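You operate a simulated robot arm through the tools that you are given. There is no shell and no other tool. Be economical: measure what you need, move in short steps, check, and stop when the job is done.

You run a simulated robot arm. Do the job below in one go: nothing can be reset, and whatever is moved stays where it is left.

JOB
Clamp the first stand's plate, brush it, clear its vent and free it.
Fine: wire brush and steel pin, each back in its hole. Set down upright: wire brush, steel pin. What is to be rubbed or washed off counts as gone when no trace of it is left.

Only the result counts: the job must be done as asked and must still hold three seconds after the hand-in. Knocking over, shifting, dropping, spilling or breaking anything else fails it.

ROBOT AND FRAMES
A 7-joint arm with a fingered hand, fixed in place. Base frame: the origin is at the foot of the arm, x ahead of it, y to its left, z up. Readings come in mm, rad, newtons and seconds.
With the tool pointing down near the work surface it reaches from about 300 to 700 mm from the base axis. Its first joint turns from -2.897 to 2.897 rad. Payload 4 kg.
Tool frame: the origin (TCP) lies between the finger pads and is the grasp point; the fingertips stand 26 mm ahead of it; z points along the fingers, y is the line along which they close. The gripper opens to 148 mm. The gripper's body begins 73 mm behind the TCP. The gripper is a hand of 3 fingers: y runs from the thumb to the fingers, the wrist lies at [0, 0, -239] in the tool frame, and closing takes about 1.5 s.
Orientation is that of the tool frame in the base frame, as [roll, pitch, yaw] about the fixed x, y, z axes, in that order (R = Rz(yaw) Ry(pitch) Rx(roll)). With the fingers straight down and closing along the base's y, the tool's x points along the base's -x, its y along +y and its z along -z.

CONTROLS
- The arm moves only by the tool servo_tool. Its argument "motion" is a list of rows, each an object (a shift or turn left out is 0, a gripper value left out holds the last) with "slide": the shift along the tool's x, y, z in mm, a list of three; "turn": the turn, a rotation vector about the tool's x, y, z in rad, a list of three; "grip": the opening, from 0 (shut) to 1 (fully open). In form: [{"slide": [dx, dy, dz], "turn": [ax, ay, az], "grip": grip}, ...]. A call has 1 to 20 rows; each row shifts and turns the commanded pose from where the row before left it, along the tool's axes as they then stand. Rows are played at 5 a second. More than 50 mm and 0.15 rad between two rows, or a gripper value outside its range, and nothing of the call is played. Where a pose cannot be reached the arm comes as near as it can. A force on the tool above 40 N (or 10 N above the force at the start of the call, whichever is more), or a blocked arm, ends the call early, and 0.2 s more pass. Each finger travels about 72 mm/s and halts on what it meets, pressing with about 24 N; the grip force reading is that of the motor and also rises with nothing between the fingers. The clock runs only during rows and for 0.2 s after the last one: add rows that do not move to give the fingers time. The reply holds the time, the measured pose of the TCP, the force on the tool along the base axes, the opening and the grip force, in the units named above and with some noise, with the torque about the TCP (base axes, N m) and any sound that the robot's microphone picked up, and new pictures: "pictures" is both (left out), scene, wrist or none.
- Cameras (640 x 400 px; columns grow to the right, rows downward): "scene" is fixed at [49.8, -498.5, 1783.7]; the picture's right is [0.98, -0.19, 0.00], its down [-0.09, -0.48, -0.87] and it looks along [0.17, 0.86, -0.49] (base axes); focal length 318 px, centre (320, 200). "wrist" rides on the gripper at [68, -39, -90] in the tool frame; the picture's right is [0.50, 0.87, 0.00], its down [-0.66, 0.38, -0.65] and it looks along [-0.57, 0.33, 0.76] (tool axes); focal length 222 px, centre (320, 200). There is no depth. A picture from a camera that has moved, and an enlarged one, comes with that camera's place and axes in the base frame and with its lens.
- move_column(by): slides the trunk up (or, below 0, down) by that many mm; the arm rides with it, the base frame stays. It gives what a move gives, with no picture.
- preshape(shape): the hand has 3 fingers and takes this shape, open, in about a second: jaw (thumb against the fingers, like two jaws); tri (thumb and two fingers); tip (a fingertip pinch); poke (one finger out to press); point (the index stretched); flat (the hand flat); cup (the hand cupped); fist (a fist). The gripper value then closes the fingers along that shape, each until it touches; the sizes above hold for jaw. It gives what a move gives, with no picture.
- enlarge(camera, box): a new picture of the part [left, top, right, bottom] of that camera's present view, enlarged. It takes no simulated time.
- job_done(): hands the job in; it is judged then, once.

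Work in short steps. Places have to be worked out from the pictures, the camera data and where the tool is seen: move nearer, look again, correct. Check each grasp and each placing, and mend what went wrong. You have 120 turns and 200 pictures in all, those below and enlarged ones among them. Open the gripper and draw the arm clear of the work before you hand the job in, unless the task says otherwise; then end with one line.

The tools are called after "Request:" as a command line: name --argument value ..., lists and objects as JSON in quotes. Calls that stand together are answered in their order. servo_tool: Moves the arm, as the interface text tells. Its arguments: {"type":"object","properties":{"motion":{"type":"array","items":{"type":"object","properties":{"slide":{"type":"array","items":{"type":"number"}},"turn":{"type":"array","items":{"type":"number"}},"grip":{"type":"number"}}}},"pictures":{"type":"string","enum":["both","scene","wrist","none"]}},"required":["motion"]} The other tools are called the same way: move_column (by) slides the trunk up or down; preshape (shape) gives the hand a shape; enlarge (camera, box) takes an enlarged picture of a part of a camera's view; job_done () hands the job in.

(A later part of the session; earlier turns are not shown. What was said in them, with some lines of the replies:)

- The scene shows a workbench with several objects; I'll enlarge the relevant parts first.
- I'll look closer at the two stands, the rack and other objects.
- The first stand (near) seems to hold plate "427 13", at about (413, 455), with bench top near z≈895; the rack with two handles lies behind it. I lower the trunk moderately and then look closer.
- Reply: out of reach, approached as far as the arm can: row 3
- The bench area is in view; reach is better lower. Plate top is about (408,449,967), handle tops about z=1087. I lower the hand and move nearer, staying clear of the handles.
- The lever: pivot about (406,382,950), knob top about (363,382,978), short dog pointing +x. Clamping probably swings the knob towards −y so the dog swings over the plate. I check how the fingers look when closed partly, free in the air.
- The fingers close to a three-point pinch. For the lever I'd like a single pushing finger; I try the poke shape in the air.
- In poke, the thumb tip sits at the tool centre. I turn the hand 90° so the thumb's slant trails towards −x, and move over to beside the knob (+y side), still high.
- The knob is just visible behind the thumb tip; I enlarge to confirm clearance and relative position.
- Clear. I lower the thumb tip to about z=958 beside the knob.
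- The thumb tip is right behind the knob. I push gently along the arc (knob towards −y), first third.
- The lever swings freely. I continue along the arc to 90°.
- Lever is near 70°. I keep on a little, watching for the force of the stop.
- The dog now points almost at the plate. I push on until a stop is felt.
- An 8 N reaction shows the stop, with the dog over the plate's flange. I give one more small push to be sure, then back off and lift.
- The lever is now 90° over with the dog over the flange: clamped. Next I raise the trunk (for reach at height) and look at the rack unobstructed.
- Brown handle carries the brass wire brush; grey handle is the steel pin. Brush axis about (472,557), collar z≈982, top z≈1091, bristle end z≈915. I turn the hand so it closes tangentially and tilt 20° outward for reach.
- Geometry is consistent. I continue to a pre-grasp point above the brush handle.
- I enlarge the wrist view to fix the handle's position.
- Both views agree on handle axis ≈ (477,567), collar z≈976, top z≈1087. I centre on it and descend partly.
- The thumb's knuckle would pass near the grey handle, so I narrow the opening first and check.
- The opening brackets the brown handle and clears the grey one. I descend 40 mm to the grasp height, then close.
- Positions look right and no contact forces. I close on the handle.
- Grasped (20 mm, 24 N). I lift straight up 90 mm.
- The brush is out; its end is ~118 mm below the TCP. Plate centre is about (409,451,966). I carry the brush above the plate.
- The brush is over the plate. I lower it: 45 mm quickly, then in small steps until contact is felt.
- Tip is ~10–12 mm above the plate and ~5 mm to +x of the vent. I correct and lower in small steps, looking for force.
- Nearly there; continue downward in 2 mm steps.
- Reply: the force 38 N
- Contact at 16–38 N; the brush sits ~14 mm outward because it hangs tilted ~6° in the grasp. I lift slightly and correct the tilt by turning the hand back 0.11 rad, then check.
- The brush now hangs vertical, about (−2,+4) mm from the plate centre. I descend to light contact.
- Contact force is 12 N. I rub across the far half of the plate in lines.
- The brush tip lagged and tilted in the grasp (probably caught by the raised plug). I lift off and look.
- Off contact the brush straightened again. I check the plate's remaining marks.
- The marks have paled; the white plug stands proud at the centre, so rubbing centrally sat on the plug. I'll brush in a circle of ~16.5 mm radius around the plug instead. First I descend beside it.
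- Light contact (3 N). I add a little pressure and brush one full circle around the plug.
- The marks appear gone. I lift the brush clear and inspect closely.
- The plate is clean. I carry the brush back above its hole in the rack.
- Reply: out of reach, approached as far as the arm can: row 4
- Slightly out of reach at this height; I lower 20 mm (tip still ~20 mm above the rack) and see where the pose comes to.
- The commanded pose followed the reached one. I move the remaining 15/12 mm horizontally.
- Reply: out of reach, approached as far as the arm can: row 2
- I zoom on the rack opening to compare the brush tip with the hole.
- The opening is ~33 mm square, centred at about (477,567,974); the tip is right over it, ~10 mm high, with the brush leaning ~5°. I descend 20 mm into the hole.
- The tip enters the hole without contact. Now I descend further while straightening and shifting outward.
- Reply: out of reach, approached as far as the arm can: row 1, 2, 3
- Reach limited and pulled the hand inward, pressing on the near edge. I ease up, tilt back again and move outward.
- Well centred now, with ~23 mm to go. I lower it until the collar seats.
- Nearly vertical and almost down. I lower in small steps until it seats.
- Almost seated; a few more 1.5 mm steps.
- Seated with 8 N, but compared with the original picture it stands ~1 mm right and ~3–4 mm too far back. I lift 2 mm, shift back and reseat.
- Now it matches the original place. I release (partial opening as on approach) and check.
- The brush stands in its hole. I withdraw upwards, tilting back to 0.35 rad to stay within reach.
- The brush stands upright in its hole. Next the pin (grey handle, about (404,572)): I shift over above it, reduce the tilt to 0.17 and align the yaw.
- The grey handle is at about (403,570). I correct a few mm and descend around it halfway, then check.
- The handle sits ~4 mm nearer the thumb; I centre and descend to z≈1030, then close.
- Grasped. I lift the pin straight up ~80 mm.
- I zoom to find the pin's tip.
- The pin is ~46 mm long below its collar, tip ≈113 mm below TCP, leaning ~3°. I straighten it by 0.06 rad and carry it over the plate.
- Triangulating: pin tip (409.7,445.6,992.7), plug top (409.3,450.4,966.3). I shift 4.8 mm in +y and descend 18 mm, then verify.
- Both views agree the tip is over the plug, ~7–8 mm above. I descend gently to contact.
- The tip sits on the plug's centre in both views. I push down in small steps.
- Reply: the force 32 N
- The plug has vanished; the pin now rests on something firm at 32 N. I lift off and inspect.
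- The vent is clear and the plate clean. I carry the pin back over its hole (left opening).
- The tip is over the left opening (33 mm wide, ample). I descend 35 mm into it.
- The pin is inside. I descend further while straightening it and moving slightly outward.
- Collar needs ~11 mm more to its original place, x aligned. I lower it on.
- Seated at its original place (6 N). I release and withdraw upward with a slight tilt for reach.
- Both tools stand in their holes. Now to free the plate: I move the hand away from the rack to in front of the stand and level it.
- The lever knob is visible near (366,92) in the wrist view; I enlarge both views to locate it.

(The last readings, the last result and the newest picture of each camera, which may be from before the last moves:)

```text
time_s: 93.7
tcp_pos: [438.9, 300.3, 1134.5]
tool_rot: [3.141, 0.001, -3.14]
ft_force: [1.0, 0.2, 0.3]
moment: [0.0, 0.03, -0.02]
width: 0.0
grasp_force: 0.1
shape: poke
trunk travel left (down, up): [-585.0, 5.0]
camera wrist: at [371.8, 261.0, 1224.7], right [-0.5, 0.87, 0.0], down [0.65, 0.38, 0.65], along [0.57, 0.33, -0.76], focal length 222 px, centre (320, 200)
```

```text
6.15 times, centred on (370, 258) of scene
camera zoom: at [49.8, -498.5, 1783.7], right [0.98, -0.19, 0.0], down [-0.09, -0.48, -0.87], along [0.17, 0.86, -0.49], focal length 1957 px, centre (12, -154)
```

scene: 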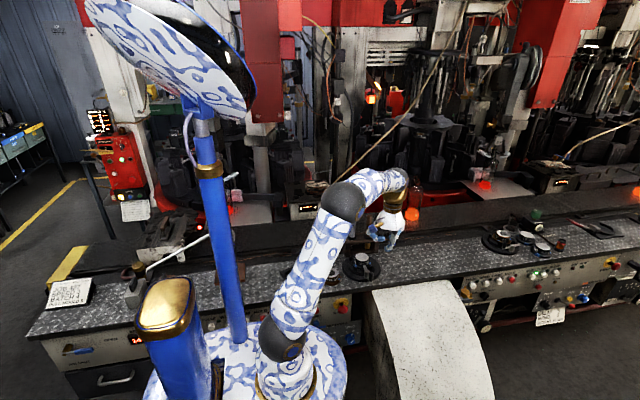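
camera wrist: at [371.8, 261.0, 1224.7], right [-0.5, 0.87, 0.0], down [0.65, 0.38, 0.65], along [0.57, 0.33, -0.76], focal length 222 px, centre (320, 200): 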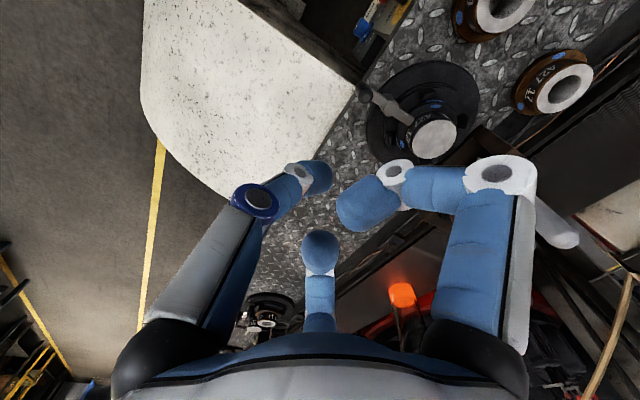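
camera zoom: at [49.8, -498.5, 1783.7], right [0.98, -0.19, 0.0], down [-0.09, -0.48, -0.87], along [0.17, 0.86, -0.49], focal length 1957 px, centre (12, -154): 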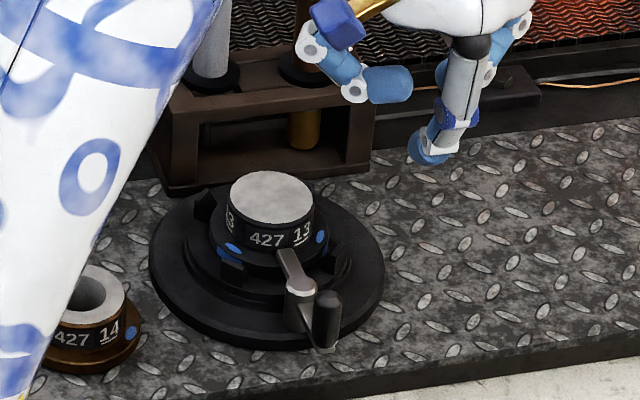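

Knob top ≈ (408,336,980). I lower the thumb tip to the +x side of it at (437,335), tip z≈957.

Request:
servo_tool --motion '[{"slide": [0, 17, 10]}, {"slide": [1.5, 17.5, 10]}, {"slide": [0, 0, 45]}, {"slide": [0, 0, 45]}, {"slide": [0, 0, 41]}, {}, {}]' --pictures "wrist"

Request:
enlarge --camera "scene" --box '[335, 225, 405, 290]'

```text
time_s: 95.3
tcp_pos: [437.1, 335.8, 981.9]
tool_rot: [3.137, 0.001, 3.14]
ft_force: [0.7, 0.5, -0.5]
moment: [-0.01, 0.02, 0.0]
width: 0.0
grasp_force: 0.1
shape: poke
trunk travel left (down, up): [-585.0, 5.0]
camera wrist: at [369.0, 296.2, 1074.4], right [-0.5, 0.87, 0.0], down [0.66, 0.38, 0.66], along [0.57, 0.33, -0.76], focal length 222 px, centre (320, 200)
```

wrist: 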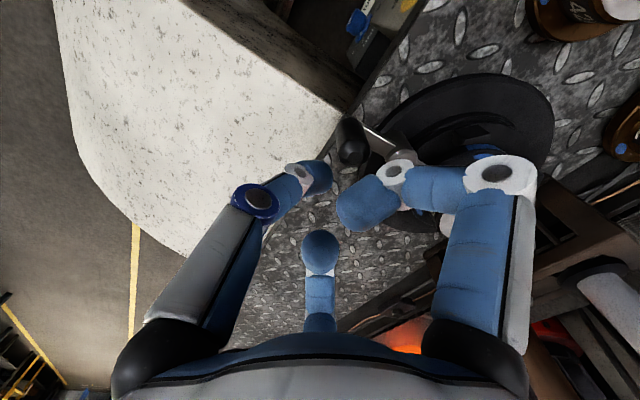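

```text
6.15 times, centred on (370, 258) of scene
camera zoom: at [49.8, -498.5, 1783.7], right [0.98, -0.19, 0.0], down [-0.09, -0.48, -0.87], along [0.17, 0.86, -0.49], focal length 1957 px, centre (12, -154)
```

zoom: 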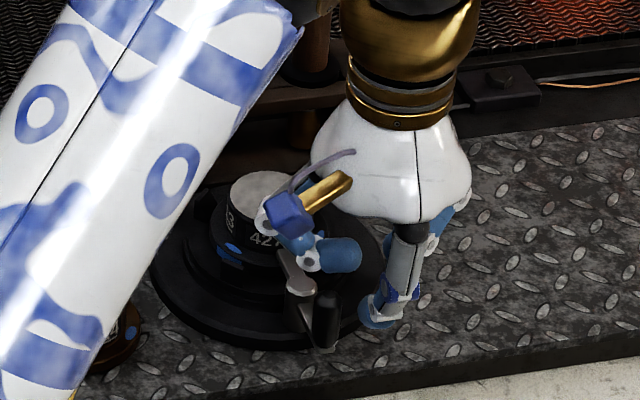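

The thumb is beside the knob. I raise it 4 mm for clearance over the plate and push the knob back along its arc, first half.

Request:
servo_tool --motion '[{"slide": [6, 0, -4]}, {"slide": [6, 1, 0]}, {"slide": [7, 0, 0]}, {"slide": [6, -0.5, 0]}, {"slide": [6, -0.3, 0]}, {"slide": [6, 0.8, 0]}, {"slide": [6, 1, 0]}, {}]' --pictures "wrist"

Request:
enlarge --camera "scene" --box '[335, 225, 405, 290]'

```text
time_s: 97.1
tcp_pos: [395.3, 337.1, 985.9]
tool_rot: [3.139, 0.001, 3.14]
ft_force: [-0.1, -0.4, -0.4]
moment: [0.0, 0.01, 0.01]
width: 0.0
grasp_force: 0.1
shape: poke
trunk travel left (down, up): [-585.0, 5.0]
camera wrist: at [327.2, 298.0, 1077.9], right [-0.5, 0.87, 0.0], down [0.66, 0.38, 0.65], along [0.57, 0.33, -0.76], focal length 222 px, centre (320, 200)
```

wrist: 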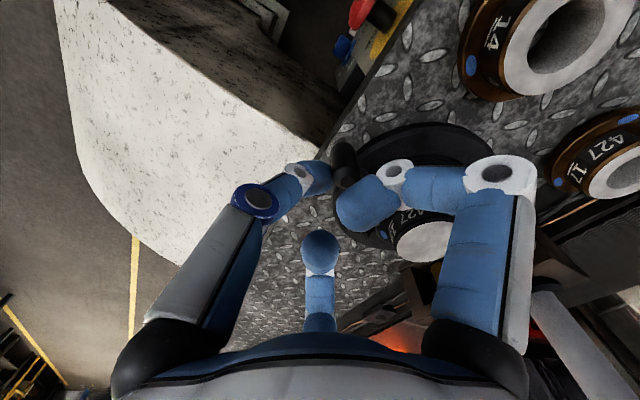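

```text
6.15 times, centred on (370, 258) of scene
camera zoom: at [49.8, -498.5, 1783.7], right [0.98, -0.19, 0.0], down [-0.09, -0.48, -0.87], along [0.17, 0.86, -0.49], focal length 1957 px, centre (12, -154)
```

zoom: 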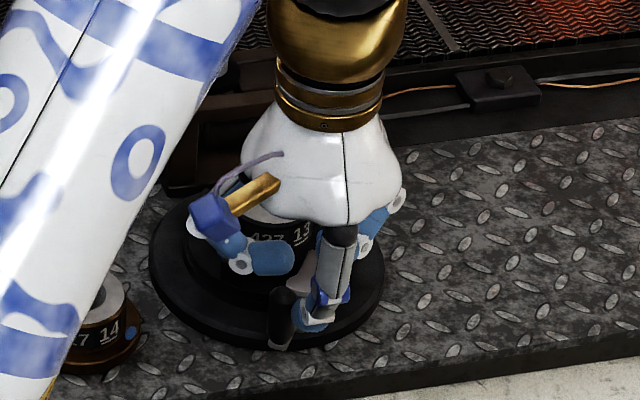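

The lever follows. I continue along the arc towards the open position.

Request:
servo_tool --motion '[{"slide": [6, 2.5, 0]}, {"slide": [6, 3, 0]}, {"slide": [5, 3.5, 0]}, {"slide": [4.5, 4, 0]}, {"slide": [4, 4.5, 0]}, {"slide": [3.3, 5, 0]}, {}]' --pictures "wrist"

Request:
enlarge --camera "scene" --box '[335, 225, 405, 290]'

```text
time_s: 98.7
tcp_pos: [367.0, 360.3, 986.1]
tool_rot: [3.139, 0.001, 3.14]
ft_force: [0.0, -0.7, 0.3]
moment: [0.03, 0.01, -0.02]
width: 0.0
grasp_force: 0.0
shape: poke
trunk travel left (down, up): [-585.0, 5.0]
camera wrist: at [298.2, 320.0, 1078.3], right [-0.5, 0.87, 0.0], down [0.66, 0.38, 0.65], along [0.57, 0.33, -0.76], focal length 222 px, centre (320, 200)
```

wrist: 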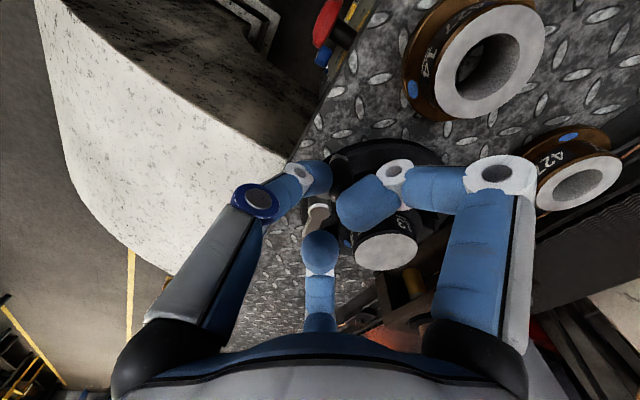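

```text
6.15 times, centred on (370, 258) of scene
camera zoom: at [49.8, -498.5, 1783.7], right [0.98, -0.19, 0.0], down [-0.09, -0.48, -0.87], along [0.17, 0.86, -0.49], focal length 1957 px, centre (12, -154)
```

zoom: 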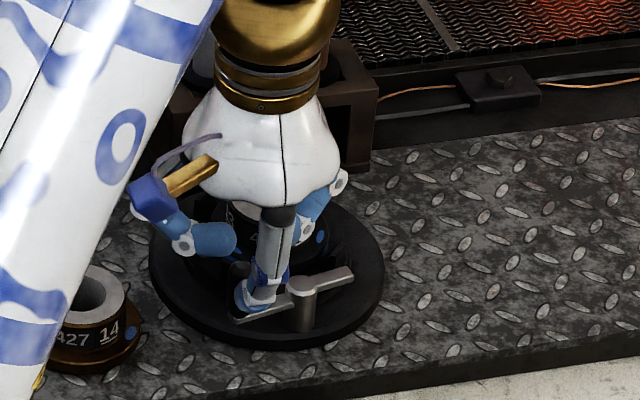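

Nearly at the open position; push a few mm more until the stop.

Request:
servo_tool --motion '[{"slide": [1.5, 3, 0]}, {"slide": [1, 3, 0]}, {}]' --pictures "none"

Request:
servo_tool --motion '[{"slide": [0.5, 3, 0]}, {}]' --pictures "none"

Request:
enlarge --camera "scene" --box '[335, 225, 405, 290]'

```text
time_s: 99.5
tcp_pos: [363.8, 366.3, 986.8]
tool_rot: [3.14, 0.001, 3.14]
ft_force: [0.6, -0.7, -1.1]
moment: [0.0, -0.02, 0.03]
width: 0.0
grasp_force: 0.0
shape: poke
trunk travel left (down, up): [-585.0, 5.0]
```

```text
time_s: 100.1
tcp_pos: [363.6, 367.9, 985.9]
tool_rot: [3.139, -0.001, 3.141]
ft_force: [-0.6, -0.1, -0.7]
moment: [-0.02, -0.01, 0.0]
width: 0.0
grasp_force: 0.1
shape: poke
trunk travel left (down, up): [-585.0, 5.0]
```

```text
6.15 times, centred on (370, 258) of scene
camera zoom: at [49.8, -498.5, 1783.7], right [0.98, -0.19, 0.0], down [-0.09, -0.48, -0.87], along [0.17, 0.86, -0.49], focal length 1957 px, centre (12, -154)
```

zoom: 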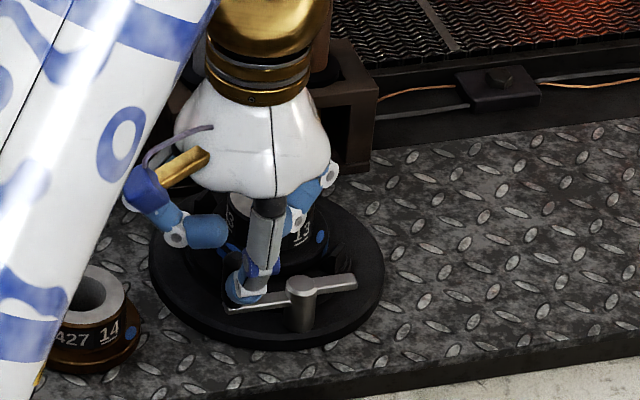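

The lever matches its original open position. One more small push to check for the stop.

Request:
servo_tool --motion '[{"slide": [0, 2.5, 0]}, {}]' --pictures "none"

```text
time_s: 100.7
tcp_pos: [365.6, 370.0, 986.1]
tool_rot: [3.139, 0.0, 3.138]
ft_force: [-0.1, -3.7, 0.3]
moment: [-0.09, 0.04, 0.0]
width: 0.0
grasp_force: 0.0
shape: poke
trunk travel left (down, up): [-585.0, 5.0]
```

The −3.7 N reaction marks the open stop. I back off, lift clear and inspect everything.

Request:
servo_tool --motion '[{"slide": [0, -10, 0]}, {"slide": [0, -8, -15]}, {"slide": [0, -10, -40]}, {"slide": [0, -10, -40]}, {"slide": [20, -20, -40]}, {"slide": [25, -20, -40]}, {"slide": [25, 0, -40]}, {"slide": [25, 0, 0]}, {}, {}]'

Request:
enlarge --camera "scene" --box '[335, 195, 395, 290]'

Request:
enlarge --camera "scene" --box '[345, 240, 385, 285]'

```text
refused: row 6 steps farther than a row can; nothing moved
```

```text
4.21 times, centred on (365, 242) of scene
camera zoom: at [49.8, -498.5, 1783.7], right [0.98, -0.19, 0.0], down [-0.09, -0.48, -0.87], along [0.17, 0.86, -0.49], focal length 1339 px, centre (130, 21)
```

zoom: 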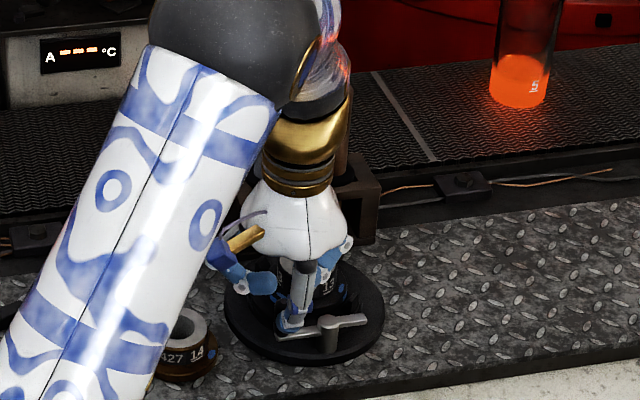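

```text
8.89 times, centred on (365, 262) of scene
camera zoom: at [49.8, -498.5, 1783.7], right [0.98, -0.19, 0.0], down [-0.09, -0.48, -0.87], along [0.17, 0.86, -0.49], focal length 2827 px, centre (-80, -356)
```

zoom: 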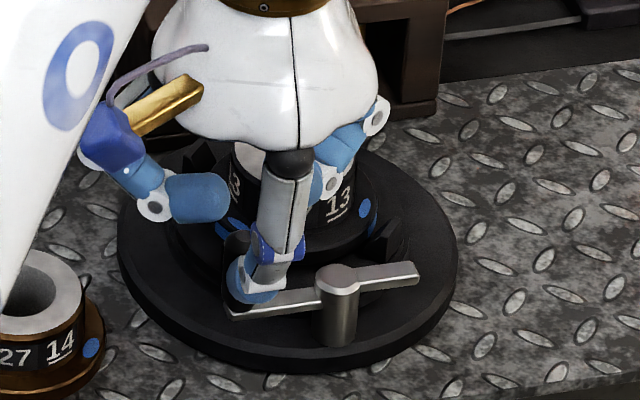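

The call was refused for too large a step; I repeat it with smaller rows.

Request:
servo_tool --motion '[{"slide": [0, -10, 0]}, {"slide": [0, -8, -15]}, {"slide": [0, -10, -35]}, {"slide": [0, -10, -35]}, {"slide": [15, -15, -35]}, {"slide": [20, -15, -35]}, {"slide": [25, 0, -35]}, {"slide": [30, 0, 0]}, {}, {}]'

Request:
enlarge --camera "scene" --box '[335, 195, 395, 290]'

Request:
enlarge --camera "scene" --box '[345, 240, 385, 285]'

```text
time_s: 102.9
tcp_pos: [272.0, 301.2, 1178.3]
tool_rot: [3.139, -0.001, 3.139]
ft_force: [0.3, 0.3, -0.3]
moment: [0.01, 0.0, 0.01]
width: 0.0
grasp_force: 0.0
shape: poke
trunk travel left (down, up): [-585.0, 5.0]
camera wrist: at [203.7, 262.8, 1268.9], right [-0.5, 0.87, 0.0], down [0.66, 0.38, 0.66], along [0.57, 0.33, -0.76], focal length 222 px, centre (320, 200)
```

scene: 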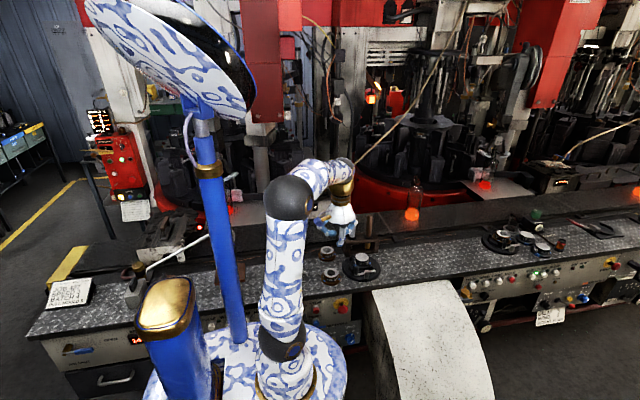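
wrist: 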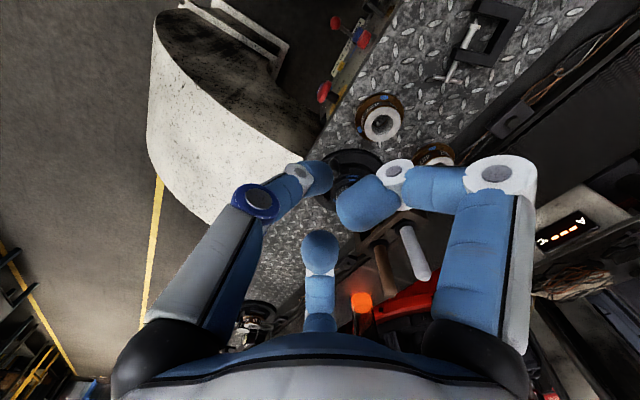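

```text
4.21 times, centred on (365, 242) of scene
camera zoom: at [49.8, -498.5, 1783.7], right [0.98, -0.19, 0.0], down [-0.09, -0.48, -0.87], along [0.17, 0.86, -0.49], focal length 1339 px, centre (130, 21)
```

zoom: 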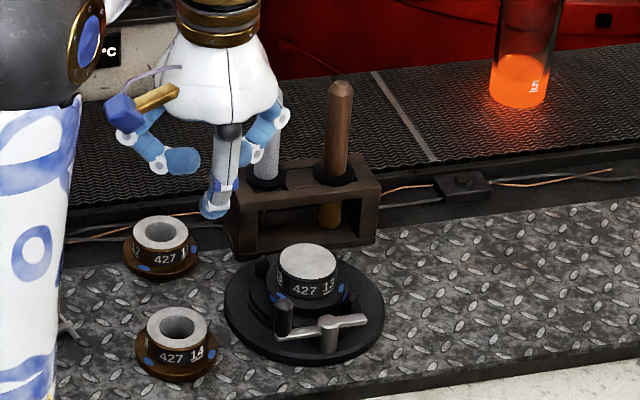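

```text
8.89 times, centred on (365, 262) of scene
camera zoom: at [49.8, -498.5, 1783.7], right [0.98, -0.19, 0.0], down [-0.09, -0.48, -0.87], along [0.17, 0.86, -0.49], focal length 2827 px, centre (-80, -356)
```

zoom: 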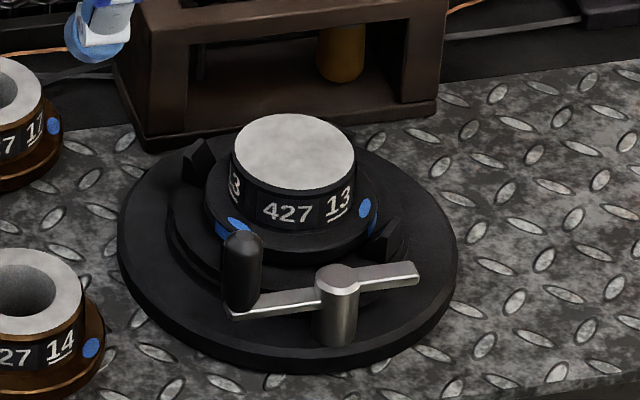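

The plate is clean, the vent clear and the lever open. I open the hand, draw back a bit more and do a last check of the rack.

Request:
servo_tool --motion '[{"slide": [25, -20, -30]}, {"slide": [25, -20, -30]}, {"slide": [20, -20, -20]}, {}]' --pictures "none"

Request:
preshape --shape "jaw"

Request:
enlarge --camera "scene" --box '[335, 195, 405, 290]'

```text
time_s: 103.9
tcp_pos: [202.6, 243.5, 1256.3]
tool_rot: [3.138, -0.001, 3.14]
ft_force: [-0.5, 0.5, 0.0]
moment: [0.02, -0.02, 0.01]
width: 0.0
grasp_force: 0.1
shape: poke
trunk travel left (down, up): [-585.0, 5.0]
```

```text
time_s: 104.8
tcp_pos: [202.5, 242.8, 1257.4]
tool_rot: [3.138, 0.002, 3.14]
ft_force: [-0.3, -0.8, -0.2]
moment: [0.02, 0.0, -0.03]
width: 147.9
grasp_force: 0.2
shape: jaw
trunk travel left (down, up): [-585.0, 5.0]
```

```text
4.21 times, centred on (370, 242) of scene
camera zoom: at [49.8, -498.5, 1783.7], right [0.98, -0.19, 0.0], down [-0.09, -0.48, -0.87], along [0.17, 0.86, -0.49], focal length 1339 px, centre (110, 21)
```

zoom: 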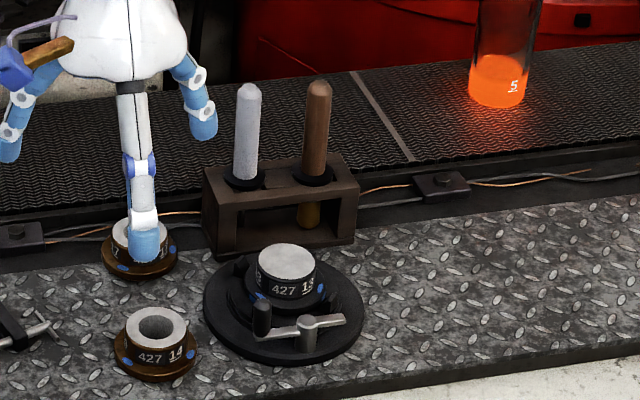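

Both tools stand upright in their holes, the plate is clean with its vent clear, and the clamp is open. I hand in.

Request:
job_done

```text
The job is handed in.
```

I clamped the first stand's plate, brushed it until no marks showed, pushed the plug out of its vent and swung the lever back to free it; the wire brush and steel pin stand upright in their own holes.
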